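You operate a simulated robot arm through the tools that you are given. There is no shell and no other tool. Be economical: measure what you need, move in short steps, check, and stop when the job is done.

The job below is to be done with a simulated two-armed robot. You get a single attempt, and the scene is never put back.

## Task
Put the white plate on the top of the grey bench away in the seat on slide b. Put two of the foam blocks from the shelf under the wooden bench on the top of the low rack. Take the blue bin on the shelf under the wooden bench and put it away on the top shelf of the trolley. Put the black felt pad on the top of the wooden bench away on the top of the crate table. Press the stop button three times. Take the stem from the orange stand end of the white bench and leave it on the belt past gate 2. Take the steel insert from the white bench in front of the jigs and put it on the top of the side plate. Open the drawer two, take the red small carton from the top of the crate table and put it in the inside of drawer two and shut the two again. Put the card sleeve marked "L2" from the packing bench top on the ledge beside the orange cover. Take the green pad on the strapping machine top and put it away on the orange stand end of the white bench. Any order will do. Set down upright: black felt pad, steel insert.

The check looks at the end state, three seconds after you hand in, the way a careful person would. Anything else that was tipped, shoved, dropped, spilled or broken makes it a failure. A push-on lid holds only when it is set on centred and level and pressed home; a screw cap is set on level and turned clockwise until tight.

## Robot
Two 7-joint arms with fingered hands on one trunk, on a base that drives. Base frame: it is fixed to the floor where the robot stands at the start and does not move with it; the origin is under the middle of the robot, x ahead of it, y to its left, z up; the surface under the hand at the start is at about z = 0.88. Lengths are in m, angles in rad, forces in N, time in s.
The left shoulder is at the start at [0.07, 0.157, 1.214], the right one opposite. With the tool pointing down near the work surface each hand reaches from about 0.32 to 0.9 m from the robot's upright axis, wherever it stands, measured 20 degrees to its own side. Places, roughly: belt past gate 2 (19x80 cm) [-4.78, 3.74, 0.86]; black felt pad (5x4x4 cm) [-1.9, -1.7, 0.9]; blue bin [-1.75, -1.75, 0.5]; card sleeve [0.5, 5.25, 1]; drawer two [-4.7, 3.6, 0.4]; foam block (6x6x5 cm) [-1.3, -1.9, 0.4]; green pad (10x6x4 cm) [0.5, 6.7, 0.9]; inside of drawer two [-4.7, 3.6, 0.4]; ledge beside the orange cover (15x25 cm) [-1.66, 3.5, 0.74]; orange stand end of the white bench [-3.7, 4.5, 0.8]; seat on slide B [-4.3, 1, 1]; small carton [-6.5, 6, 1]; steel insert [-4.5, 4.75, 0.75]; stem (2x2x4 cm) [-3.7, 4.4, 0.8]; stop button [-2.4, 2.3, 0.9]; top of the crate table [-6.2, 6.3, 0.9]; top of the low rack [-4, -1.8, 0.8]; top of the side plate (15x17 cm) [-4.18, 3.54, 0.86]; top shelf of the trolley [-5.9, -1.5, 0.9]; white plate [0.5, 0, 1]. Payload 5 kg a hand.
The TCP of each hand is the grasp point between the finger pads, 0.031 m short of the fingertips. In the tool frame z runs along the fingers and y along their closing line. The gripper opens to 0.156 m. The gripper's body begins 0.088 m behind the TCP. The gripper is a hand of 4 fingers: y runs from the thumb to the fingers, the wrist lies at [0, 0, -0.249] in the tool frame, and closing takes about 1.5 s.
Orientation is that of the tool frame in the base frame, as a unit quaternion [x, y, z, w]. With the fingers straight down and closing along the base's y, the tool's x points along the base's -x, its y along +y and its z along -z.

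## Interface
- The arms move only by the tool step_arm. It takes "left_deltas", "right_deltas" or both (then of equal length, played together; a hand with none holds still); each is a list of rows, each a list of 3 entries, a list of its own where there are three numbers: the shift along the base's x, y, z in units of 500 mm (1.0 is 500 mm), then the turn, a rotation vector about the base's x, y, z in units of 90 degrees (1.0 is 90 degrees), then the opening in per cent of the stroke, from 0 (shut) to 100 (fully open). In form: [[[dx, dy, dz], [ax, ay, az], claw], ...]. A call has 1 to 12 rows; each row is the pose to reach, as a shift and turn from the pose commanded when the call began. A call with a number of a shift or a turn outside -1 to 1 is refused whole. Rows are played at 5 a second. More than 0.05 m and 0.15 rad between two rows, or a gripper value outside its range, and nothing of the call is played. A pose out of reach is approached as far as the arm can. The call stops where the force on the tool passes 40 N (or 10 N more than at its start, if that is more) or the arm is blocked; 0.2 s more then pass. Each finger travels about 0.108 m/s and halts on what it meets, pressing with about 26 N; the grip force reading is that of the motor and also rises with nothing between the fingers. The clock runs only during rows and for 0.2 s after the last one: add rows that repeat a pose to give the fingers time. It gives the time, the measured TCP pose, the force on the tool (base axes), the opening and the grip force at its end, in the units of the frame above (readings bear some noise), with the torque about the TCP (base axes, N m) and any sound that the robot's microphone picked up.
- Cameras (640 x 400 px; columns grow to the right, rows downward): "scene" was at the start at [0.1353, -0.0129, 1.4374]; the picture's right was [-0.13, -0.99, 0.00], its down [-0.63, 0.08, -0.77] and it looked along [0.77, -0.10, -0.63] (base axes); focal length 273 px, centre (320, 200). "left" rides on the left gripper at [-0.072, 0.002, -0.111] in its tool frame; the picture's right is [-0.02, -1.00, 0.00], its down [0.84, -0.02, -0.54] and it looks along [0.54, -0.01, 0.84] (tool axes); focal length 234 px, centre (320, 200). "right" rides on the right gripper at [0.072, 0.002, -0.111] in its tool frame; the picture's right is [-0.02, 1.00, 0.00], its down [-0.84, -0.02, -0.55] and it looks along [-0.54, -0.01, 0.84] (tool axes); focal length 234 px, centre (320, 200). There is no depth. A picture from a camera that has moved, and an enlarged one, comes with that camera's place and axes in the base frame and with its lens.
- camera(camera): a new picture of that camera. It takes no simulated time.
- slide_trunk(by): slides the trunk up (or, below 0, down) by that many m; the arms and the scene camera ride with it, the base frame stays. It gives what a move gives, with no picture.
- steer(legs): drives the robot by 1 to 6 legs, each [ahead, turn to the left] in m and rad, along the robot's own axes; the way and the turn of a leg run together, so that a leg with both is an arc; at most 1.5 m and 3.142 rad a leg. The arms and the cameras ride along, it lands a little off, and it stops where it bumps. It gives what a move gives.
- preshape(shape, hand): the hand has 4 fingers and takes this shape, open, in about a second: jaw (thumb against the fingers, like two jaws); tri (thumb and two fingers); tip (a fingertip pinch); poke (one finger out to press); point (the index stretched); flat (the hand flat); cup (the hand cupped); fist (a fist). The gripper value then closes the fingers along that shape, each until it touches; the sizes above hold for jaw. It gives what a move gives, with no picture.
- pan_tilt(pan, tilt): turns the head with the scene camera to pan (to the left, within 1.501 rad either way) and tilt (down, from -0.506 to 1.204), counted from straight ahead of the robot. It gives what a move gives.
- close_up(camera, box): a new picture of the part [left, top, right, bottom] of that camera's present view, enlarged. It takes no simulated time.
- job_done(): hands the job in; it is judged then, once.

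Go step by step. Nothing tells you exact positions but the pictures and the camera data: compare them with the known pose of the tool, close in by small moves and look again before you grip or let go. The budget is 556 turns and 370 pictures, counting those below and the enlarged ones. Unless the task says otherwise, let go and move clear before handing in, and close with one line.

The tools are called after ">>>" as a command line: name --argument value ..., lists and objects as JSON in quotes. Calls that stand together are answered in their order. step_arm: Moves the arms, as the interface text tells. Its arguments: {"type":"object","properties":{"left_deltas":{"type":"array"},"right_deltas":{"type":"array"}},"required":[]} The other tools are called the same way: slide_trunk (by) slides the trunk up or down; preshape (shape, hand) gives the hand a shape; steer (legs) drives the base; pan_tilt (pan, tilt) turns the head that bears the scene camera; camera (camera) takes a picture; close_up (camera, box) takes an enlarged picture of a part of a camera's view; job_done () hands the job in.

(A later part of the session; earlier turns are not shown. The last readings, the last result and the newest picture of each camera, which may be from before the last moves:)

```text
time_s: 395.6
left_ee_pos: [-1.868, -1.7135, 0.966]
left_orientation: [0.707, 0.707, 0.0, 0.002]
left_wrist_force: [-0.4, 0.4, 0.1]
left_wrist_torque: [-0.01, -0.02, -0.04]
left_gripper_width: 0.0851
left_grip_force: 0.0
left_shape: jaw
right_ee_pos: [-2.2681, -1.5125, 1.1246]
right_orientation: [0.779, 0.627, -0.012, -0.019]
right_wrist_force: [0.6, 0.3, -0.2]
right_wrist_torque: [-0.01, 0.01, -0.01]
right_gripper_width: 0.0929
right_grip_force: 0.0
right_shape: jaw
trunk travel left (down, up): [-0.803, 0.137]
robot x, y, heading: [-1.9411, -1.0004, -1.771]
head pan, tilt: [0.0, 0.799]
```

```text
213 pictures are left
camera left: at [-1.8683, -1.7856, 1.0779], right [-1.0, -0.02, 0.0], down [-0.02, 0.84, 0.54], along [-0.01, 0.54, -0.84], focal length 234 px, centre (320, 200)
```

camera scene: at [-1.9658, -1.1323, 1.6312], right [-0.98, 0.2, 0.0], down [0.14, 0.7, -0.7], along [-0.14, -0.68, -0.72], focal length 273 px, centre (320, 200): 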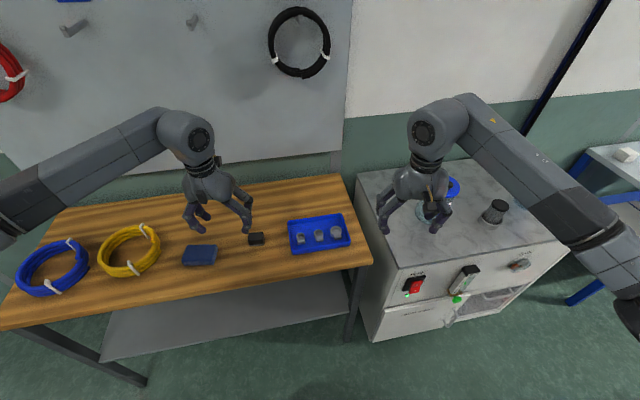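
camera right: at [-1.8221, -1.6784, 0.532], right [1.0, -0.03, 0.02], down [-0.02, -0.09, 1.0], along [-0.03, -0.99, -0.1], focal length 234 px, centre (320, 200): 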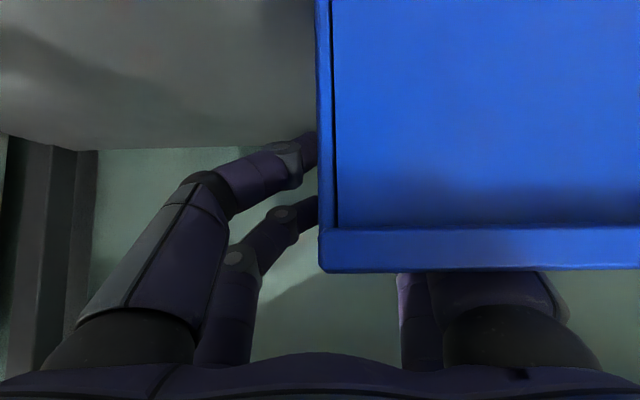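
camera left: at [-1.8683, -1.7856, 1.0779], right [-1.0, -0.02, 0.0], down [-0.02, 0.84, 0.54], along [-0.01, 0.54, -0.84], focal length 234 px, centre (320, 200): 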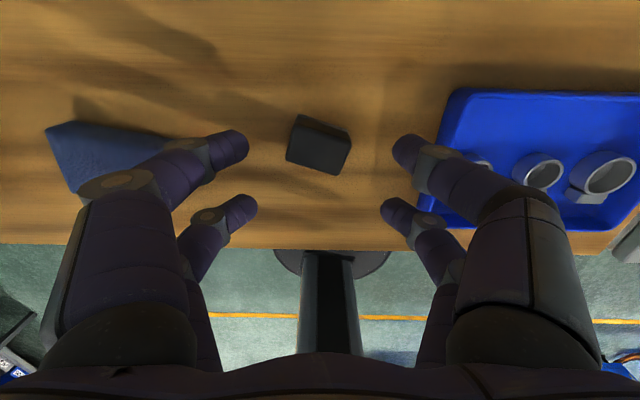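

>>> step_arm --left_deltas '[[[0.004, 0.01, 0], [0, 0, -0.075], 50], [[0.008, 0.02, 0], [0, 0, -0.15], 50], [[0.011, 0.031, 0], [0, 0, -0.22], 50], [[0.011, 0.031, -0.07], [0, 0, -0.22], 50], [[0.011, 0.031, -0.126], [0, 0, -0.22], 50], [[0.011, 0.031, -0.126], [0, 0, -0.22], 35], [[0.011, 0.031, -0.126], [0, 0, -0.22], 22], [[0.011, 0.031, -0.126], [0, 0, -0.22], 10], [[0.011, 0.031, -0.126], [0, 0, -0.22], 10]]'

>>> camera --camera "left"

```text
time_s: 397.6
left_ee_pos: [-1.8635, -1.7006, 0.9035]
left_orientation: [0.818, 0.575, 0.0, 0.002]
left_wrist_force: [-0.5, 0.3, 0.7]
left_wrist_torque: [0.01, -0.01, 0.0]
left_gripper_width: 0.0248
left_grip_force: 26.0
left_shape: jaw
right_ee_pos: [-2.2686, -1.5123, 1.1242]
right_orientation: [0.778, 0.628, -0.012, -0.017]
right_wrist_force: [0.0, 0.6, -1.1]
right_wrist_torque: [-0.03, -0.01, -0.01]
right_gripper_width: 0.0932
right_grip_force: 0.1
right_shape: jaw
trunk travel left (down, up): [-0.803, 0.137]
robot x, y, heading: [-1.9455, -1.006, -1.766]
head pan, tilt: [0.0, 0.799]
```

```text
212 pictures are left
camera left: at [-1.8864, -1.7688, 1.0154], right [-0.95, 0.32, 0.0], down [0.26, 0.8, 0.54], along [0.17, 0.51, -0.84], focal length 234 px, centre (320, 200)
```

left: 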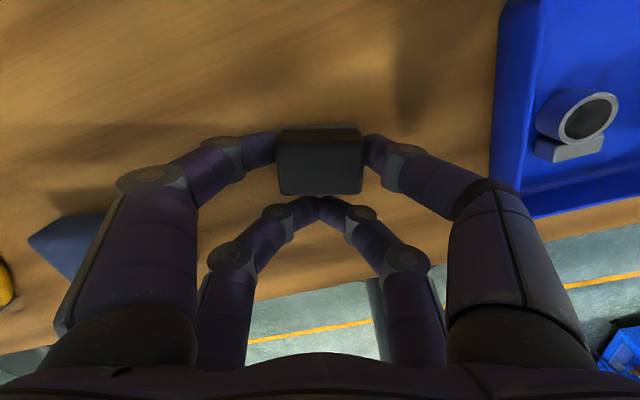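

Well gripped. I lift the pad, back away, and drive to the east aisle heading north to find the stop button.

>>> step_arm --left_deltas '[[[0, 0, 0.04], [0, 0, 0], 10], [[0, 0, 0.12], [0, 0, 0], 10], [[0, 0.03, 0.2], [0, 0, 0], 10], [[0, 0.08, 0.28], [0, 0, 0], 10], [[0, 0.14, 0.35], [0, 0, 0], 10]]'

>>> steer --legs '[[-0.5, 0], [0, 1.77], [1.15, 0], [0, 1.57], [1.0, 0]]'

>>> pan_tilt --pan 0.6 --tilt 0.25

>>> camera --camera "scene"

```text
time_s: 398.8
left_ee_pos: [-1.8621, -1.6288, 1.0783]
left_orientation: [0.818, 0.575, -0.001, 0.003]
left_wrist_force: [-1.3, 0.2, -0.5]
left_wrist_torque: [0.0, 0.01, -0.03]
left_gripper_width: 0.0248
left_grip_force: 26.2
left_shape: jaw
right_ee_pos: [-2.2697, -1.5113, 1.1248]
right_orientation: [0.778, 0.627, -0.012, -0.017]
right_wrist_force: [-0.4, 0.6, -0.9]
right_wrist_torque: [-0.05, -0.05, -0.01]
right_gripper_width: 0.0932
right_grip_force: 0.1
right_shape: jaw
trunk travel left (down, up): [-0.803, 0.137]
robot x, y, heading: [-1.943, -1.0044, -1.772]
head pan, tilt: [0.0, 0.799]
```

```text
time_s: 420.0
left_ee_pos: [-0.877, 1.0822, 1.0774]
left_orientation: [-0.656, 0.755, 0.002, 0.0]
left_wrist_force: [-0.1, 0.0, -0.8]
left_wrist_torque: [0.03, 0.04, 0.01]
left_gripper_width: 0.0247
left_grip_force: 25.8
left_shape: jaw
right_ee_pos: [-0.4536, 1.0491, 1.1241]
right_orientation: [-0.704, 0.71, -0.017, 0.014]
right_wrist_force: [-0.2, -0.6, -0.2]
right_wrist_torque: [-0.01, 0.0, 0.01]
right_gripper_width: 0.0931
right_grip_force: 0.0
right_shape: jaw
trunk travel left (down, up): [-0.803, 0.137]
robot x, y, heading: [-0.6673, 0.4847, 1.576]
head pan, tilt: [0.0, 0.799]
```

```text
time_s: 421.0
left_ee_pos: [-0.8758, 1.082, 1.0774]
left_orientation: [-0.656, 0.755, 0.003, -0.002]
left_wrist_force: [0.4, -0.6, -0.4]
left_wrist_torque: [-0.01, -0.01, 0.02]
left_gripper_width: 0.0246
left_grip_force: 26.2
left_shape: jaw
right_ee_pos: [-0.4538, 1.0488, 1.1246]
right_orientation: [-0.704, 0.709, -0.017, 0.014]
right_wrist_force: [0.5, 0.4, 1.0]
right_wrist_torque: [0.0, -0.02, 0.01]
right_gripper_width: 0.0931
right_grip_force: 0.0
right_shape: jaw
trunk travel left (down, up): [-0.803, 0.137]
robot x, y, heading: [-0.6644, 0.4833, 1.578]
head pan, tilt: [0.6, 0.25]
```

```text
211 pictures are left
camera scene: at [-0.7213, 0.6091, 1.6801], right [0.82, 0.57, 0.0], down [0.14, -0.2, -0.97], along [-0.55, 0.8, -0.25], focal length 273 px, centre (320, 200)
```

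scene: 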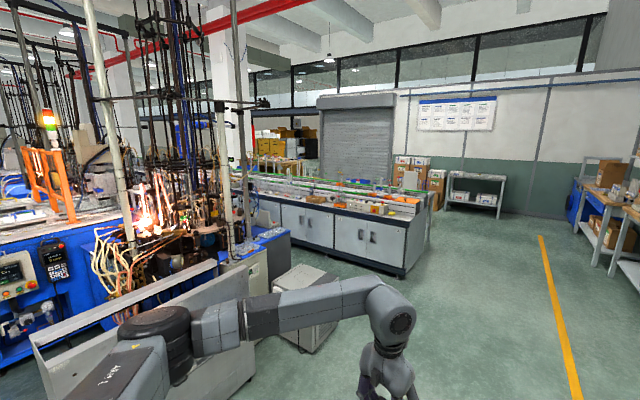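

>>> steer --legs '[[1.2, 0]]'

>>> pan_tilt --pan 1.2 --tilt 0.4

>>> camera --camera "scene"

```text
time_s: 427.0
left_ee_pos: [-0.878, 2.2697, 1.0776]
left_orientation: [-0.654, 0.756, 0.002, -0.001]
left_wrist_force: [0.1, 0.6, -0.8]
left_wrist_torque: [-0.01, 0.02, -0.01]
left_gripper_width: 0.0245
left_grip_force: 26.0
left_shape: jaw
right_ee_pos: [-0.4574, 2.2344, 1.1252]
right_orientation: [-0.702, 0.712, -0.016, 0.014]
right_wrist_force: [0.2, -0.1, -0.3]
right_wrist_torque: [-0.01, -0.01, 0.01]
right_gripper_width: 0.093
right_grip_force: 0.1
right_shape: jaw
trunk travel left (down, up): [-0.803, 0.137]
robot x, y, heading: [-0.6749, 1.6704, 1.572]
head pan, tilt: [0.6, 0.25]
```

```text
time_s: 428.0
left_ee_pos: [-0.8778, 2.2688, 1.0771]
left_orientation: [-0.654, 0.757, 0.003, -0.001]
left_wrist_force: [0.8, 0.3, -0.9]
left_wrist_torque: [0.02, 0.01, -0.05]
left_gripper_width: 0.0247
left_grip_force: 25.7
left_shape: jaw
right_ee_pos: [-0.4561, 2.2348, 1.1252]
right_orientation: [-0.702, 0.712, -0.016, 0.013]
right_wrist_force: [-1.0, 0.2, 0.5]
right_wrist_torque: [-0.02, 0.03, 0.04]
right_gripper_width: 0.0929
right_grip_force: 0.1
right_shape: jaw
trunk travel left (down, up): [-0.803, 0.137]
robot x, y, heading: [-0.6735, 1.6681, 1.567]
head pan, tilt: [1.201, 0.4]
```

```text
210 pictures are left
camera scene: at [-0.759, 1.752, 1.6662], right [0.36, 0.93, 0.0], down [0.36, -0.14, -0.92], along [-0.86, 0.33, -0.39], focal length 273 px, centre (320, 200)
```

scene: 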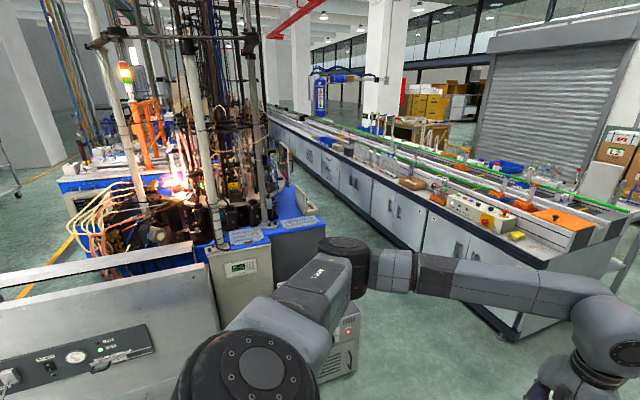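

>>> close_up --camera "scene" --box '[200, 170, 360, 270]'

>>> close_up --camera "scene" --box '[400, 160, 640, 300]'

```text
4.00 times, centred on (280, 220) of scene
camera zoom: at [-0.759, 1.752, 1.6662], right [0.36, 0.93, 0.0], down [0.36, -0.14, -0.92], along [-0.86, 0.33, -0.39], focal length 1092 px, centre (480, 120)
```

zoom: 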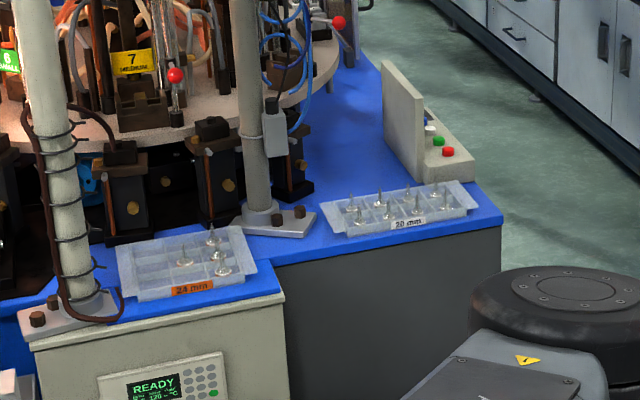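

```text
2.67 times, centred on (520, 230) of scene
camera zoom: at [-0.759, 1.752, 1.6662], right [0.36, 0.93, 0.0], down [0.36, -0.14, -0.92], along [-0.86, 0.33, -0.39], focal length 728 px, centre (-213, 120)
```

zoom: 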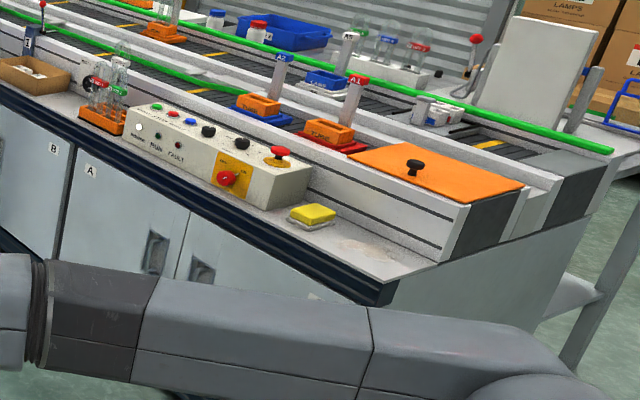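

The console with white dial, green and red buttons stands on the corner of the blue turntable at about (-2.28,2.29). I drive round between it and the conveyor for a closer look.

>>> steer --legs '[[1.12, 0], [0, 1.57], [0.75, 0], [0, 0.6]]'

>>> pan_tilt --pan 0.1 --tilt 0.5

>>> camera --camera "scene"

```text
time_s: 442.7
left_ee_pos: [-1.8232, 2.2788, 1.0777]
left_orientation: [0.977, 0.214, 0.0, 0.002]
left_wrist_force: [0.5, -1.1, -1.9]
left_wrist_torque: [0.02, 0.03, -0.02]
left_gripper_width: 0.0243
left_grip_force: 26.0
left_shape: jaw
right_ee_pos: [-2.0232, 2.6513, 1.1234]
right_orientation: [0.961, 0.277, -0.004, -0.022]
right_wrist_force: [0.1, 0.1, -0.3]
right_wrist_torque: [0.05, 0.02, 0.01]
right_gripper_width: 0.0929
right_grip_force: 0.0
right_shape: jaw
trunk travel left (down, up): [-0.803, 0.137]
robot x, y, heading: [-1.4294, 2.7732, -2.565]
head pan, tilt: [1.201, 0.4]
```

```text
time_s: 444.1
left_ee_pos: [-1.8233, 2.2781, 1.0789]
left_orientation: [0.977, 0.214, -0.001, 0.001]
left_wrist_force: [0.0, -0.3, 0.2]
left_wrist_torque: [-0.02, 0.01, 0.0]
left_gripper_width: 0.0246
left_grip_force: 25.7
left_shape: jaw
right_ee_pos: [-2.0222, 2.6509, 1.1242]
right_orientation: [0.96, 0.278, -0.004, -0.022]
right_wrist_force: [-0.3, 0.6, 0.4]
right_wrist_torque: [0.02, -0.01, 0.01]
right_gripper_width: 0.093
right_grip_force: 0.0
right_shape: jaw
trunk travel left (down, up): [-0.803, 0.137]
robot x, y, heading: [-1.4339, 2.7765, -2.564]
head pan, tilt: [0.099, 0.499]
```

```text
207 pictures are left
camera scene: at [-1.5441, 2.6896, 1.657], right [-0.63, 0.78, 0.0], down [0.37, 0.3, -0.88], along [-0.68, -0.55, -0.48], focal length 273 px, centre (320, 200)
```

scene: 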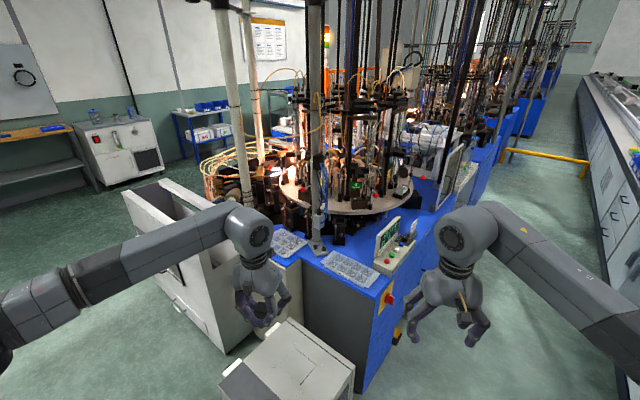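

>>> close_up --camera "scene" --box '[350, 190, 450, 320]'

```text
3.08 times, centred on (400, 255) of scene
camera zoom: at [-1.5441, 2.6896, 1.657], right [-0.63, 0.78, 0.0], down [0.37, 0.3, -0.88], along [-0.68, -0.55, -0.48], focal length 840 px, centre (74, 31)
```

zoom: 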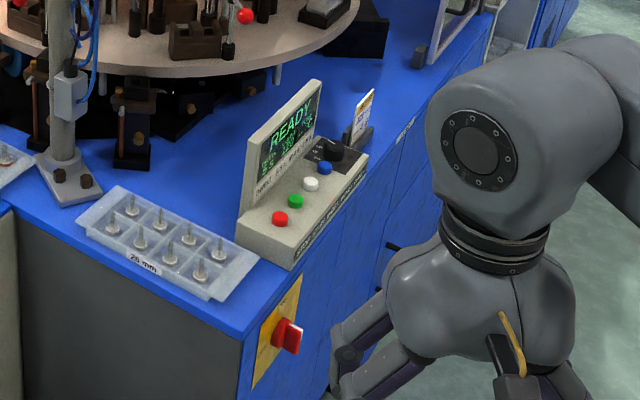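

>>> close_up --camera "scene" --box '[374, 230, 414, 275]'

```text
8.89 times, centred on (394, 252) of scene
camera zoom: at [-1.5441, 2.6896, 1.657], right [-0.63, 0.78, 0.0], down [0.37, 0.3, -0.88], along [-0.68, -0.55, -0.48], focal length 2427 px, centre (-338, -267)
```

zoom: 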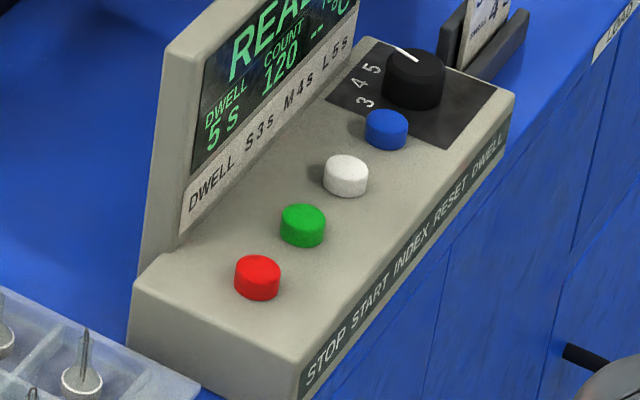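

Labels read STOP START INDEX RESET DWELL, so red is STOP at about (-2.433,2.347,0.87). I move closer, turn so it's to the right front, and shape the right hand to poke.

>>> steer --legs '[[0, -0.578], [0.33, 0], [0, 0.82]]'

>>> preshape --hand "right" --shape "poke"

>>> pan_tilt --pan -0.1 --tilt 0.7

>>> camera --camera "scene"

```text
time_s: 450.0
left_ee_pos: [-2.0198, 2.1963, 1.0776]
left_orientation: [0.943, 0.333, 0.0, 0.003]
left_wrist_force: [-0.4, 0.5, -0.6]
left_wrist_torque: [0.01, 0.01, -0.03]
left_gripper_width: 0.0247
left_grip_force: 25.6
left_shape: jaw
right_ee_pos: [-2.3062, 2.5085, 1.1239]
right_orientation: [0.919, 0.394, -0.007, -0.021]
right_wrist_force: [0.3, 0.2, 0.1]
right_wrist_torque: [0.01, 0.0, 0.03]
right_gripper_width: 0.093
right_grip_force: 0.0
right_shape: jaw
trunk travel left (down, up): [-0.803, 0.137]
robot x, y, heading: [-1.7605, 2.7774, -2.313]
head pan, tilt: [0.099, 0.499]
```

```text
time_s: 450.9
left_ee_pos: [-2.0199, 2.1966, 1.0776]
left_orientation: [0.943, 0.333, 0.0, 0.002]
left_wrist_force: [-0.2, 0.0, -0.7]
left_wrist_torque: [0.01, -0.03, -0.06]
left_gripper_width: 0.0243
left_grip_force: 25.9
left_shape: jaw
right_ee_pos: [-2.3054, 2.5087, 1.1238]
right_orientation: [0.919, 0.394, -0.008, -0.02]
right_wrist_force: [0.3, -0.1, 0.1]
right_wrist_torque: [0.02, 0.0, -0.01]
right_gripper_width: 0.0
right_grip_force: 0.0
right_shape: poke
trunk travel left (down, up): [-0.803, 0.137]
robot x, y, heading: [-1.7633, 2.7747, -2.314]
head pan, tilt: [0.099, 0.499]
```

```text
time_s: 451.6
left_ee_pos: [-2.0207, 2.1974, 1.0778]
left_orientation: [0.943, 0.332, 0.0, 0.002]
left_wrist_force: [-0.5, 0.3, -0.2]
left_wrist_torque: [-0.01, -0.04, 0.0]
left_gripper_width: 0.0244
left_grip_force: 25.7
left_shape: jaw
right_ee_pos: [-2.3069, 2.5091, 1.1249]
right_orientation: [0.919, 0.394, -0.007, -0.021]
right_wrist_force: [-0.1, 0.1, -0.3]
right_wrist_torque: [0.0, 0.03, -0.04]
right_gripper_width: 0.0
right_grip_force: 0.0
right_shape: poke
trunk travel left (down, up): [-0.803, 0.137]
robot x, y, heading: [-1.7622, 2.7757, -2.317]
head pan, tilt: [-0.099, 0.7]
```

```text
204 pictures are left
camera scene: at [-1.8606, 2.681, 1.6393], right [-0.66, 0.75, 0.0], down [0.48, 0.43, -0.77], along [-0.57, -0.51, -0.64], focal length 273 px, centre (320, 200)
```

scene: 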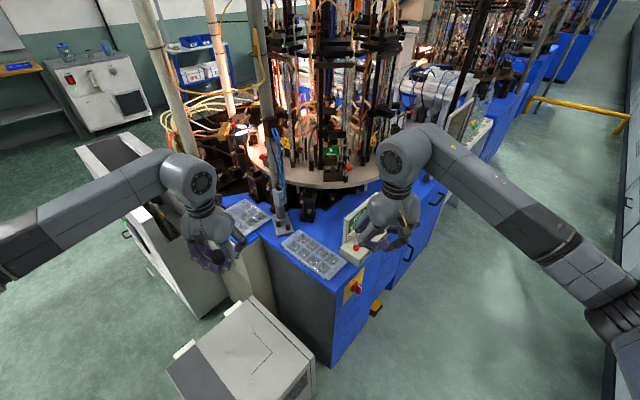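

To keep clear of the screen plate behind the buttons I yaw the right hand to point south and pitch it, then bring the fingertip above the red button.

>>> step_arm --right_deltas '[[[0, 0.02, 0], [0, 0, 0.09], 0], [[0, 0.04, 0], [0, 0, 0.18], 0], [[0, 0.05, 0], [0, 0, 0.27], 0], [[0, 0.05, 0], [0, 0, 0.36], 0], [[0, 0.05, 0], [0, 0, 0.45], 0], [[0, 0.05, 0], [0, 0, 0.54], 0], [[0, 0.05, 0], [0, 0, 0.637], 0]]'

>>> step_arm --right_deltas '[[[-0.03, -0.02, 0], [-0.071, -0.02, 0], 0], [[-0.07, -0.05, 0], [-0.143, -0.04, 0], 0], [[-0.12, -0.08, -0.03], [-0.214, -0.06, 0], 0], [[-0.16, -0.13, -0.07], [-0.285, -0.08, 0], 0], [[-0.2, -0.18, -0.12], [-0.357, -0.1, 0], 0], [[-0.23, -0.22, -0.18], [-0.428, -0.12, 0], 0]]'

>>> camera --camera "scene"

>>> close_up --camera "scene" --box '[300, 180, 440, 290]'

```text
refused: row 7 steps farther than a row can; nothing moved
```

```text
time_s: 453.0
left_ee_pos: [-2.0215, 2.197, 1.0778]
left_orientation: [0.943, 0.333, 0.0, 0.002]
left_wrist_force: [-0.1, 0.7, -0.4]
left_wrist_torque: [0.05, -0.03, 0.01]
left_gripper_width: 0.0244
left_grip_force: 26.1
left_shape: jaw
right_ee_pos: [-2.4193, 2.3972, 1.0342]
right_orientation: [0.871, 0.369, -0.051, 0.32]
right_wrist_force: [-0.3, 0.4, 0.0]
right_wrist_torque: [0.03, -0.01, 0.05]
right_gripper_width: 0.0003
right_grip_force: 0.0
right_shape: poke
trunk travel left (down, up): [-0.803, 0.137]
robot x, y, heading: [-1.7628, 2.773, -2.319]
head pan, tilt: [-0.099, 0.7]
```

```text
203 pictures are left
camera scene: at [-1.8619, 2.6806, 1.6392], right [-0.66, 0.75, 0.0], down [0.48, 0.43, -0.76], along [-0.57, -0.51, -0.64], focal length 273 px, centre (320, 200)
```

scene: 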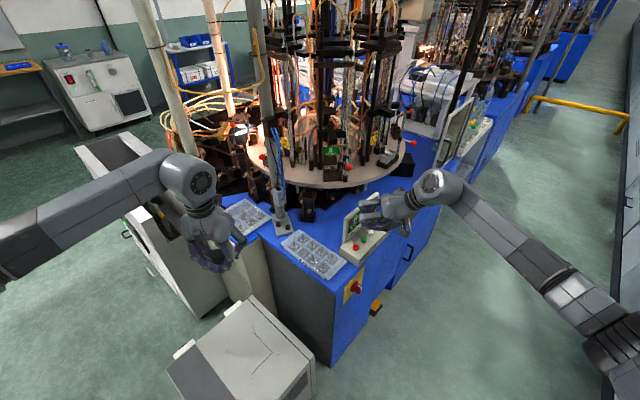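

```text
3.64 times, centred on (370, 235) of scene
camera zoom: at [-1.8619, 2.6806, 1.6392], right [-0.66, 0.75, 0.0], down [0.48, 0.43, -0.76], along [-0.57, -0.51, -0.64], focal length 993 px, centre (138, 73)
```

zoom: 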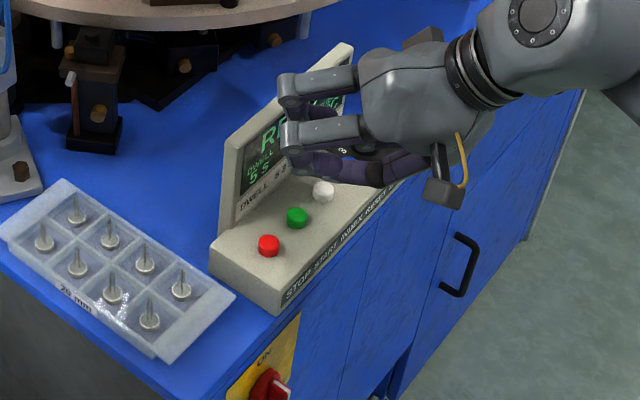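

The hand pitched without its yaw. I lift it and rotate about its own axis into the intended pose.

>>> step_arm --right_deltas '[[[0.0, 0.04, 0.06], [0, 0, 0], 0], [[0.0, 0.08, 0.12], [-0.014, 0.05, 0.062], 0], [[0, 0.08, 0.12], [-0.03, 0.102, 0.126], 0], [[0, 0.08, 0.12], [-0.044, 0.153, 0.189], 0], [[0, 0.08, 0.12], [-0.06, 0.205, 0.252], 0], [[0, 0.08, 0.12], [-0.074, 0.256, 0.315], 0], [[0, 0.08, 0.12], [-0.089, 0.307, 0.378], 0], [[0, 0.08, 0.12], [-0.104, 0.358, 0.441], 0], [[0, 0.08, 0.12], [-0.119, 0.41, 0.505], 0]]'

>>> close_up --camera "scene" --box '[300, 150, 480, 290]'

```text
time_s: 455.0
left_ee_pos: [-2.0208, 2.1968, 1.0775]
left_orientation: [0.943, 0.333, 0.0, 0.002]
left_wrist_force: [0.5, 0.2, 0.1]
left_wrist_torque: [0.0, -0.05, -0.02]
left_gripper_width: 0.0247
left_grip_force: 25.8
left_shape: jaw
right_ee_pos: [-2.4213, 2.4391, 1.0943]
right_orientation: [0.571, 0.746, -0.225, 0.26]
right_wrist_force: [0.1, 0.1, -0.2]
right_wrist_torque: [-0.01, -0.01, 0.03]
right_gripper_width: 0.0
right_grip_force: 0.0
right_shape: poke
trunk travel left (down, up): [-0.803, 0.137]
robot x, y, heading: [-1.7633, 2.776, -2.316]
head pan, tilt: [-0.099, 0.7]
```

```text
2.86 times, centred on (390, 220) of scene
camera zoom: at [-1.8605, 2.6808, 1.6393], right [-0.66, 0.75, 0.0], down [0.48, 0.43, -0.76], along [-0.57, -0.51, -0.64], focal length 780 px, centre (120, 143)
```

zoom: 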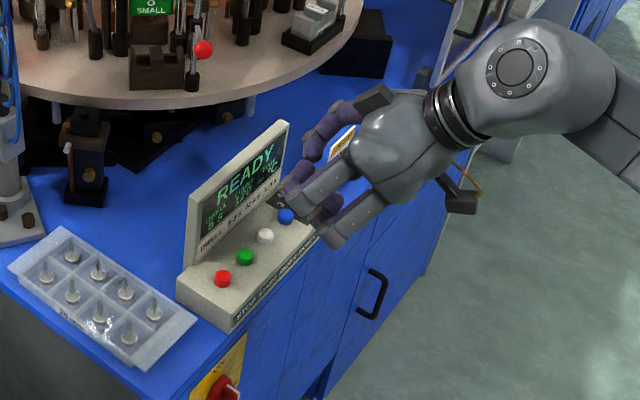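

>>> step_arm --right_deltas '[[[-0.013, -0.072, -0.02], [0, 0, 0], 0], [[-0.026, -0.144, -0.08], [0, 0, 0], 0], [[-0.026, -0.144, -0.16], [0, 0, 0], 0], [[-0.026, -0.144, -0.24], [0, 0, 0], 0], [[-0.026, -0.144, -0.31], [0, 0, 0], 0]]'

>>> close_up --camera "scene" --box '[320, 200, 420, 280]'

>>> camera --camera "right"

```text
time_s: 456.2
left_ee_pos: [-2.0204, 2.1963, 1.0774]
left_orientation: [0.943, 0.333, 0.0, 0.001]
left_wrist_force: [-0.4, -0.4, -1.0]
left_wrist_torque: [0.0, -0.02, 0.01]
left_gripper_width: 0.0246
left_grip_force: 26.9
left_shape: jaw
right_ee_pos: [-2.4356, 2.3675, 0.9398]
right_orientation: [0.572, 0.744, -0.225, 0.261]
right_wrist_force: [0.4, -0.2, 0.6]
right_wrist_torque: [0.05, 0.0, 0.0]
right_gripper_width: 0.0
right_grip_force: 0.0
right_shape: poke
trunk travel left (down, up): [-0.803, 0.137]
robot x, y, heading: [-1.7608, 2.7746, -2.316]
head pan, tilt: [-0.099, 0.7]
```

```text
5.00 times, centred on (370, 240) of scene
camera zoom: at [-1.8611, 2.6793, 1.6392], right [-0.66, 0.75, 0.0], down [0.48, 0.43, -0.76], along [-0.57, -0.51, -0.65], focal length 1365 px, centre (70, 0)
```

zoom: 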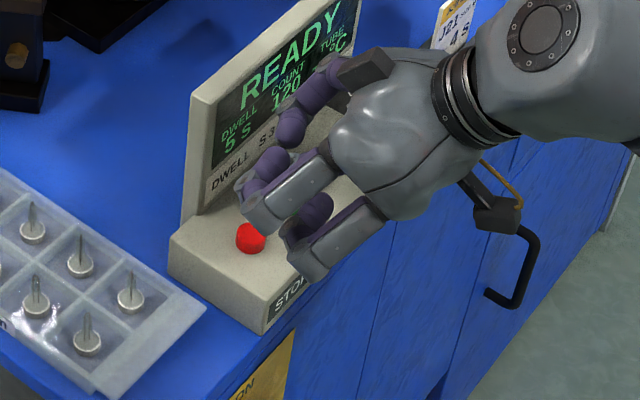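

```text
199 pictures are left
camera right: at [-2.4638, 2.4893, 0.9771], right [0.97, 0.23, -0.02], down [0.09, -0.28, 0.96], along [0.21, -0.93, -0.29], focal length 234 px, centre (320, 200)
```

right: 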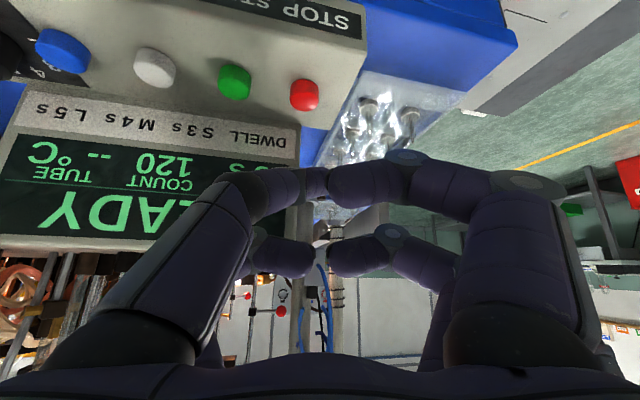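

Triangulating again, the button top is at about (-2.442,2.343,0.853). I shift the tip and lower to just above it.

>>> step_arm --right_deltas '[[[-0.022, -0.008, -0.04], [0, 0, 0], 0], [[-0.022, -0.008, -0.09], [0, 0, 0], 0], [[-0.022, -0.008, -0.11], [0, 0, 0], 0]]'

>>> camera --camera "right"

>>> close_up --camera "scene" --box '[330, 210, 400, 270]'

```text
time_s: 457.0
left_ee_pos: [-2.0193, 2.1977, 1.0772]
left_orientation: [0.943, 0.333, -0.001, 0.002]
left_wrist_force: [-0.4, 1.1, -0.4]
left_wrist_torque: [0.02, -0.01, 0.0]
left_gripper_width: 0.0245
left_grip_force: 26.2
left_shape: jaw
right_ee_pos: [-2.4469, 2.3636, 0.8828]
right_orientation: [0.571, 0.745, -0.225, 0.261]
right_wrist_force: [-0.6, 0.0, 1.2]
right_wrist_torque: [-0.04, -0.03, -0.02]
right_gripper_width: 0.0
right_grip_force: 0.0
right_shape: poke
trunk travel left (down, up): [-0.803, 0.137]
robot x, y, heading: [-1.7692, 2.7787, -2.317]
head pan, tilt: [-0.099, 0.7]
```

```text
198 pictures are left
camera right: at [-2.4748, 2.4862, 0.9211], right [0.97, 0.23, -0.02], down [0.09, -0.28, 0.96], along [0.21, -0.93, -0.29], focal length 234 px, centre (320, 200)
```

right: 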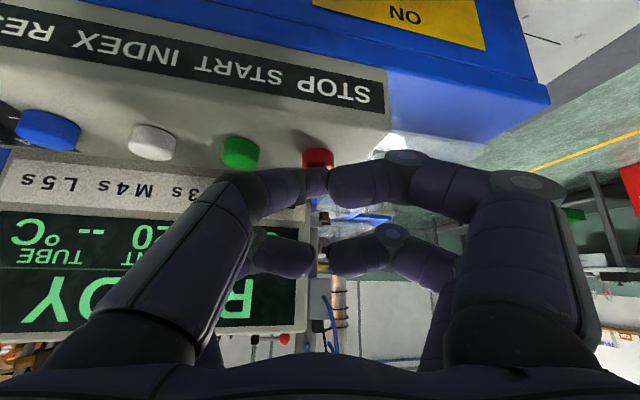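

```text
6.67 times, centred on (365, 240) of scene
camera zoom: at [-1.8599, 2.682, 1.6395], right [-0.66, 0.75, 0.0], down [0.48, 0.43, -0.77], along [-0.57, -0.51, -0.64], focal length 1820 px, centre (20, -67)
```

zoom: 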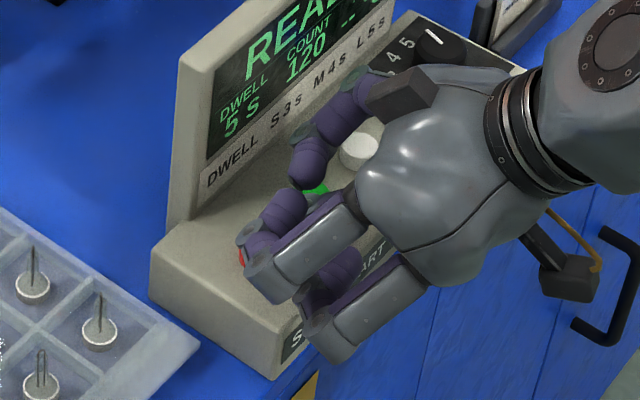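

The fingertip is right above STOP. I press down in small steps.

>>> step_arm --right_deltas '[[[0, 0, -0.008], [0, 0, 0], 0], [[0, 0, -0.014], [0, 0, 0], 0], [[0, 0, -0.02], [0, 0, 0], 0], [[0, 0, -0.026], [0, 0, 0], 0]]'

>>> close_up --camera "scene" --box '[330, 210, 400, 270]'

```text
time_s: 458.0
left_ee_pos: [-2.0187, 2.1983, 1.08]
left_orientation: [0.943, 0.333, -0.002, 0.003]
left_wrist_force: [0.1, -0.7, 0.2]
left_wrist_torque: [0.0, 0.01, 0.01]
left_gripper_width: 0.0243
left_grip_force: 26.0
left_shape: jaw
right_ee_pos: [-2.4451, 2.3632, 0.8764]
right_orientation: [0.571, 0.744, -0.228, 0.261]
right_wrist_force: [-3.4, 1.7, 21.7]
right_wrist_torque: [-0.42, -0.05, -0.04]
right_gripper_width: 0.0
right_grip_force: 0.0
right_shape: poke
trunk travel left (down, up): [-0.803, 0.137]
robot x, y, heading: [-1.7674, 2.7759, -2.319]
head pan, tilt: [-0.099, 0.7]
heard: click
```

```text
6.67 times, centred on (365, 240) of scene
camera zoom: at [-1.8573, 2.6837, 1.64], right [-0.66, 0.75, 0.0], down [0.48, 0.43, -0.77], along [-0.57, -0.51, -0.64], focal length 1820 px, centre (20, -67)
```

zoom: 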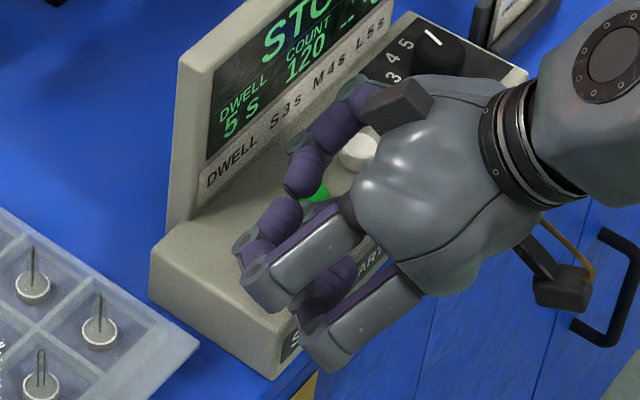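

A click and the screen says STOP: one press. I release fully and press a second time.

>>> step_arm --right_deltas '[[[0, 0, 0.02], [0, 0, 0], 0], [[0, 0, 0.04], [0, 0, 0], 0], [[0, 0, 0.04], [0, 0, 0], 0], [[0, 0, 0.02], [0, 0, 0], 0], [[0, 0, 0.01], [0, 0, 0], 0], [[0, 0, 0.004], [0, 0, 0], 0], [[0, 0, -0.002], [0, 0, 0], 0]]'

```text
time_s: 459.6
left_ee_pos: [-2.0173, 2.2002, 1.0789]
left_orientation: [0.943, 0.332, -0.002, 0.002]
left_wrist_force: [1.1, -0.7, -0.2]
left_wrist_torque: [0.0, -0.02, 0.0]
left_gripper_width: 0.0243
left_grip_force: 25.5
left_shape: jaw
right_ee_pos: [-2.4449, 2.3632, 0.8778]
right_orientation: [0.57, 0.745, -0.227, 0.261]
right_wrist_force: [-1.5, -0.2, 20.8]
right_wrist_torque: [-0.44, -0.02, -0.01]
right_gripper_width: 0.0
right_grip_force: 0.0
right_shape: poke
trunk travel left (down, up): [-0.803, 0.137]
robot x, y, heading: [-1.7651, 2.7749, -2.312]
head pan, tilt: [-0.099, 0.7]
heard: click
```

Second click. Release and press the third time, then withdraw.

>>> step_arm --right_deltas '[[[0, 0, 0.02], [0, 0, 0], 0], [[0, 0, 0.04], [0, 0, 0], 0], [[0, 0, 0.04], [0, 0, 0], 0], [[0, 0, 0.02], [0, 0, 0], 0], [[0, 0, 0.01], [0, 0, 0], 0], [[0, 0, 0.004], [0, 0, 0], 0], [[0, 0, -0.002], [0, 0, 0], 0]]'

```text
time_s: 461.2
left_ee_pos: [-2.0166, 2.1983, 1.0809]
left_orientation: [0.943, 0.333, -0.002, 0.002]
left_wrist_force: [0.2, 0.4, 0.2]
left_wrist_torque: [0.0, -0.03, -0.03]
left_gripper_width: 0.0246
left_grip_force: 26.6
left_shape: jaw
right_ee_pos: [-2.4446, 2.3625, 0.8756]
right_orientation: [0.57, 0.745, -0.228, 0.262]
right_wrist_force: [-1.0, 0.7, 24.7]
right_wrist_torque: [-0.48, -0.11, -0.02]
right_gripper_width: 0.0
right_grip_force: 0.0
right_shape: poke
trunk travel left (down, up): [-0.803, 0.137]
robot x, y, heading: [-1.7618, 2.7779, -2.314]
head pan, tilt: [-0.099, 0.7]
heard: click
```

Three clicks. I withdraw upward, restore the hand to vertical and jaw shape.

>>> step_arm --right_deltas '[[[0, 0.04, 0.08], [0, 0, 0], 0], [[0, 0.08, 0.16], [0, 0, 0], 0], [[0.02, 0.12, 0.24], [0.071, 0.02, 0], 0], [[0.04, 0.15, 0.3], [0.143, 0.04, 0], 0], [[0.06, 0.18, 0.36], [0.214, 0.06, 0], 0], [[0.08, 0.2, 0.4], [0.285, 0.08, 0], 0], [[0.1, 0.22, 0.44], [0.357, 0.1, 0], 0], [[0.12, 0.24, 0.46], [0.428, 0.12, 0], 0]]'

>>> step_arm --right_deltas '[[[0.02, 0.02, 0], [0, 0, -0.09], 0], [[0.04, 0.04, 0], [0, 0, -0.18], 0], [[0.06, 0.06, 0], [0, 0, -0.27], 0], [[0.08, 0.08, 0], [0, 0, -0.36], 0], [[0.1, 0.1, 0], [0, 0, -0.45], 0], [[0.12, 0.12, 0], [0, 0, -0.54], 0], [[0.14, 0.14, 0], [0, 0, -0.63], 0]]'

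>>> preshape --hand "right" --shape "jaw"

>>> close_up --camera "scene" --box '[240, 150, 440, 280]'

```text
time_s: 463.0
left_ee_pos: [-2.0203, 2.1956, 1.0774]
left_orientation: [0.943, 0.333, -0.001, 0.003]
left_wrist_force: [-1.4, -0.1, -0.2]
left_wrist_torque: [-0.01, -0.01, 0.01]
left_gripper_width: 0.0242
left_grip_force: 25.8
left_shape: jaw
right_ee_pos: [-2.3837, 2.484, 1.1004]
right_orientation: [0.602, 0.798, -0.017, -0.014]
right_wrist_force: [1.0, -0.5, 0.3]
right_wrist_torque: [-0.04, -0.01, -0.01]
right_gripper_width: 0.0
right_grip_force: 0.0
right_shape: poke
trunk travel left (down, up): [-0.803, 0.137]
robot x, y, heading: [-1.7608, 2.7765, -2.32]
head pan, tilt: [-0.099, 0.7]
```

```text
time_s: 464.6
left_ee_pos: [-2.0197, 2.1984, 1.0775]
left_orientation: [0.943, 0.332, 0.0, 0.002]
left_wrist_force: [-0.1, -0.2, -0.2]
left_wrist_torque: [-0.01, 0.0, 0.02]
left_gripper_width: 0.0244
left_grip_force: 26.2
left_shape: jaw
right_ee_pos: [-2.3146, 2.5535, 1.0989]
right_orientation: [0.909, 0.416, -0.011, -0.019]
right_wrist_force: [0.3, -0.6, -0.3]
right_wrist_torque: [-0.02, -0.01, 0.02]
right_gripper_width: 0.0002
right_grip_force: 0.2
right_shape: poke
trunk travel left (down, up): [-0.803, 0.137]
robot x, y, heading: [-1.7622, 2.7734, -2.315]
head pan, tilt: [-0.099, 0.7]
```

```text
time_s: 465.5
left_ee_pos: [-2.0203, 2.1976, 1.0771]
left_orientation: [0.943, 0.333, -0.001, 0.001]
left_wrist_force: [-1.1, 0.0, -0.2]
left_wrist_torque: [0.02, -0.01, -0.01]
left_gripper_width: 0.0243
left_grip_force: 25.8
left_shape: jaw
right_ee_pos: [-2.315, 2.5525, 1.0998]
right_orientation: [0.909, 0.417, -0.01, -0.019]
right_wrist_force: [0.6, 0.5, -0.7]
right_wrist_torque: [0.0, 0.0, -0.01]
right_gripper_width: 0.1559
right_grip_force: 0.0
right_shape: jaw
trunk travel left (down, up): [-0.803, 0.137]
robot x, y, heading: [-1.7609, 2.7746, -2.318]
head pan, tilt: [-0.099, 0.7]
```

```text
3.08 times, centred on (340, 215) of scene
camera zoom: at [-1.8606, 2.6808, 1.6393], right [-0.66, 0.75, 0.0], down [0.48, 0.43, -0.76], along [-0.57, -0.51, -0.64], focal length 840 px, centre (258, 154)
```

zoom: 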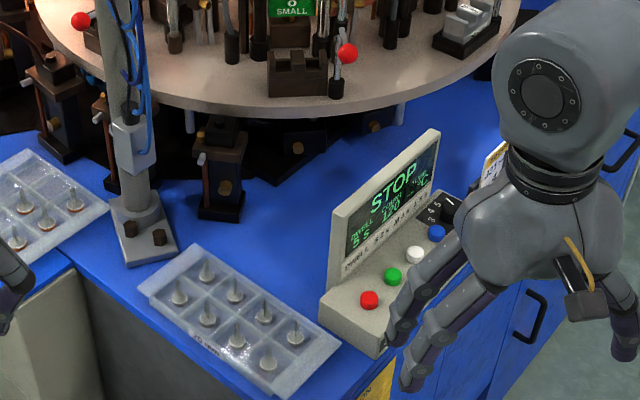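

Stop pressed three times. Next the card sleeve L2 on the packing bench at (0.5,5.25): I drive there.

>>> steer --legs '[[0, 2.318], [1.15, 0], [0, 1.57], [1.2, 0], [1.15, 0], [0, -1.57]]'

>>> pan_tilt --pan 0.0 --tilt 0.55

>>> camera --camera "scene"

```text
time_s: 495.8
left_ee_pos: [0.115, 5.3111, 1.0782]
left_orientation: [0.102, 0.995, 0.002, 0.002]
left_wrist_force: [-0.9, 0.7, -0.4]
left_wrist_torque: [0.0, -0.01, 0.0]
left_gripper_width: 0.024
left_grip_force: 26.3
left_shape: jaw
right_ee_pos: [0.0269, 4.8581, 1.1014]
right_orientation: [0.013, 1.0, -0.022, 0.001]
right_wrist_force: [-0.5, 0.2, -0.2]
right_wrist_torque: [0.0, 0.01, 0.0]
right_gripper_width: 0.1557
right_grip_force: 0.1
right_shape: jaw
trunk travel left (down, up): [-0.803, 0.137]
robot x, y, heading: [-0.4972, 5.1439, -0.061]
head pan, tilt: [-0.099, 0.7]
```

```text
time_s: 496.5
left_ee_pos: [0.1146, 5.3107, 1.0772]
left_orientation: [0.103, 0.995, 0.002, 0.002]
left_wrist_force: [-0.3, -0.6, -1.4]
left_wrist_torque: [-0.01, 0.01, 0.04]
left_gripper_width: 0.0242
left_grip_force: 26.1
left_shape: jaw
right_ee_pos: [0.0252, 4.8586, 1.1003]
right_orientation: [0.013, 1.0, -0.022, 0.001]
right_wrist_force: [-0.7, 0.2, 0.3]
right_wrist_torque: [-0.01, 0.01, 0.01]
right_gripper_width: 0.1556
right_grip_force: 0.0
right_shape: jaw
trunk travel left (down, up): [-0.803, 0.137]
robot x, y, heading: [-0.4982, 5.145, -0.057]
head pan, tilt: [0.0, 0.55]
```

```text
194 pictures are left
camera scene: at [-0.3554, 5.1331, 1.6524], right [-0.06, -1.0, 0.0], down [-0.52, 0.03, -0.85], along [0.85, -0.05, -0.52], focal length 273 px, centre (320, 200)
```

scene: 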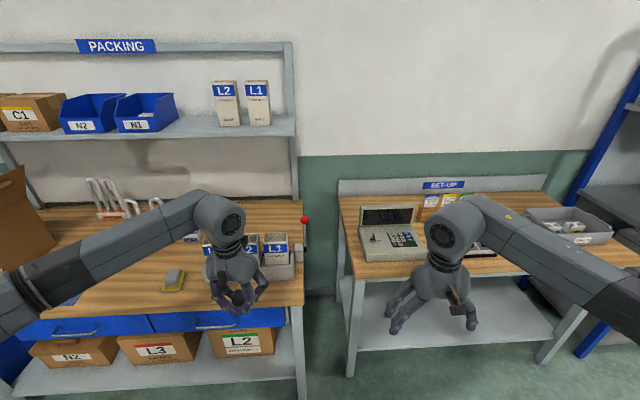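

>>> close_up --camera "scene" --box '[150, 210, 320, 310]'

```text
3.76 times, centred on (235, 260) of scene
camera zoom: at [-0.3554, 5.1331, 1.6524], right [-0.06, -1.0, 0.0], down [-0.52, 0.03, -0.85], along [0.85, -0.05, -0.52], focal length 1028 px, centre (640, -26)
```

zoom: 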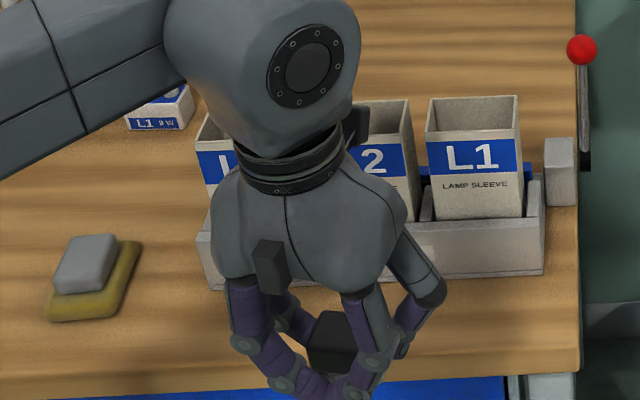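

A holder carries sleeves L?, L2, L1; L2 is the middle one at about (0.42,5.36). I raise the trunk 0.1 and move so it lies to the right front.

>>> slide_trunk --by 0.12

>>> steer --legs '[[0, 1.0], [0.46, 0], [0, -0.94]]'

>>> pan_tilt --pan -0.2 --tilt 0.7

>>> camera --camera "scene"

```text
time_s: 498.0
left_ee_pos: [0.1158, 5.3106, 1.1977]
left_orientation: [0.103, 0.995, 0.001, 0.001]
left_wrist_force: [0.2, -0.4, -0.7]
left_wrist_torque: [-0.02, 0.01, 0.0]
left_gripper_width: 0.0245
left_grip_force: 25.7
left_shape: jaw
right_ee_pos: [0.0263, 4.8577, 1.2201]
right_orientation: [0.013, 1.0, -0.021, 0.001]
right_wrist_force: [0.5, -0.4, 0.3]
right_wrist_torque: [0.03, -0.02, -0.01]
right_gripper_width: 0.1559
right_grip_force: 0.0
right_shape: jaw
trunk travel left (down, up): [-0.923, 0.017]
robot x, y, heading: [-0.4966, 5.1411, -0.058]
head pan, tilt: [0.0, 0.55]
```

```text
time_s: 505.7
left_ee_pos: [0.3719, 5.7439, 1.1975]
left_orientation: [0.057, 0.998, 0.002, 0.001]
left_wrist_force: [-1.1, -0.1, -0.1]
left_wrist_torque: [0.0, 0.01, 0.01]
left_gripper_width: 0.0241
left_grip_force: 26.1
left_shape: jaw
right_ee_pos: [0.3232, 5.2841, 1.2214]
right_orientation: [-0.034, 0.999, -0.023, 0.002]
right_wrist_force: [-0.1, -0.3, -0.5]
right_wrist_torque: [0.0, 0.02, 0.01]
right_gripper_width: 0.1557
right_grip_force: 0.1
right_shape: jaw
trunk travel left (down, up): [-0.923, 0.017]
robot x, y, heading: [-0.2179, 5.5213, 0.029]
head pan, tilt: [0.0, 0.55]
```

```text
time_s: 506.4
left_ee_pos: [0.3712, 5.7429, 1.1979]
left_orientation: [0.058, 0.998, 0.002, 0.0]
left_wrist_force: [1.0, 0.1, -0.9]
left_wrist_torque: [0.02, 0.05, -0.02]
left_gripper_width: 0.0241
left_grip_force: 26.0
left_shape: jaw
right_ee_pos: [0.324, 5.2842, 1.22]
right_orientation: [-0.033, 0.999, -0.023, 0.003]
right_wrist_force: [-0.1, -0.4, 0.4]
right_wrist_torque: [0.0, 0.01, -0.02]
right_gripper_width: 0.1559
right_grip_force: 0.1
right_shape: jaw
trunk travel left (down, up): [-0.923, 0.017]
robot x, y, heading: [-0.2168, 5.5178, 0.03]
head pan, tilt: [-0.201, 0.7]
```

```text
192 pictures are left
camera scene: at [-0.0871, 5.505, 1.7593], right [-0.17, -0.99, 0.0], down [-0.63, 0.11, -0.77], along [0.75, -0.13, -0.64], focal length 273 px, centre (320, 200)
```

scene: 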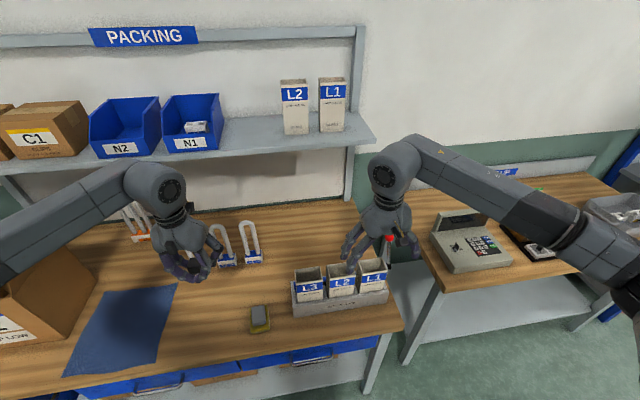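

>>> close_up --camera "scene" --box '[270, 220, 420, 330]'

>>> camera --camera "right"

```text
3.64 times, centred on (345, 275) of scene
camera zoom: at [-0.0871, 5.505, 1.7593], right [-0.17, -0.99, 0.0], down [-0.63, 0.11, -0.77], along [0.75, -0.13, -0.64], focal length 993 px, centre (229, -73)
```

zoom: 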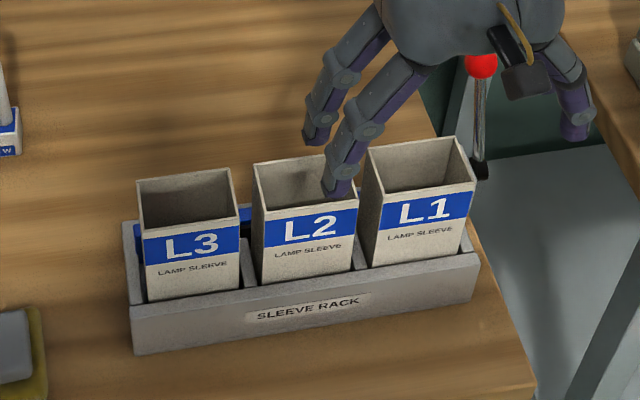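

```text
190 pictures are left
camera right: at [0.2514, 5.2844, 1.3309], right [-0.04, 1.0, -0.04], down [0.83, 0.06, 0.55], along [0.55, -0.01, -0.84], focal length 234 px, centre (320, 200)
```

right: 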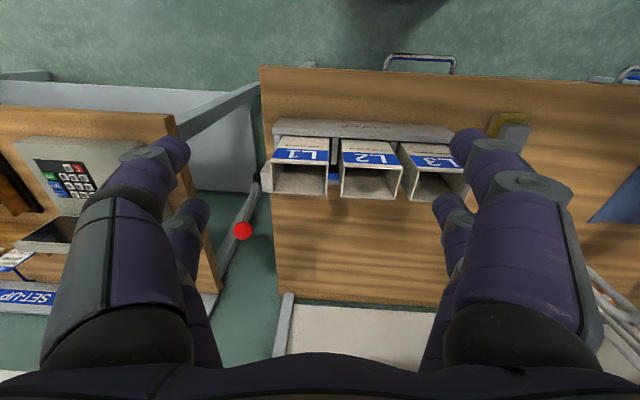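

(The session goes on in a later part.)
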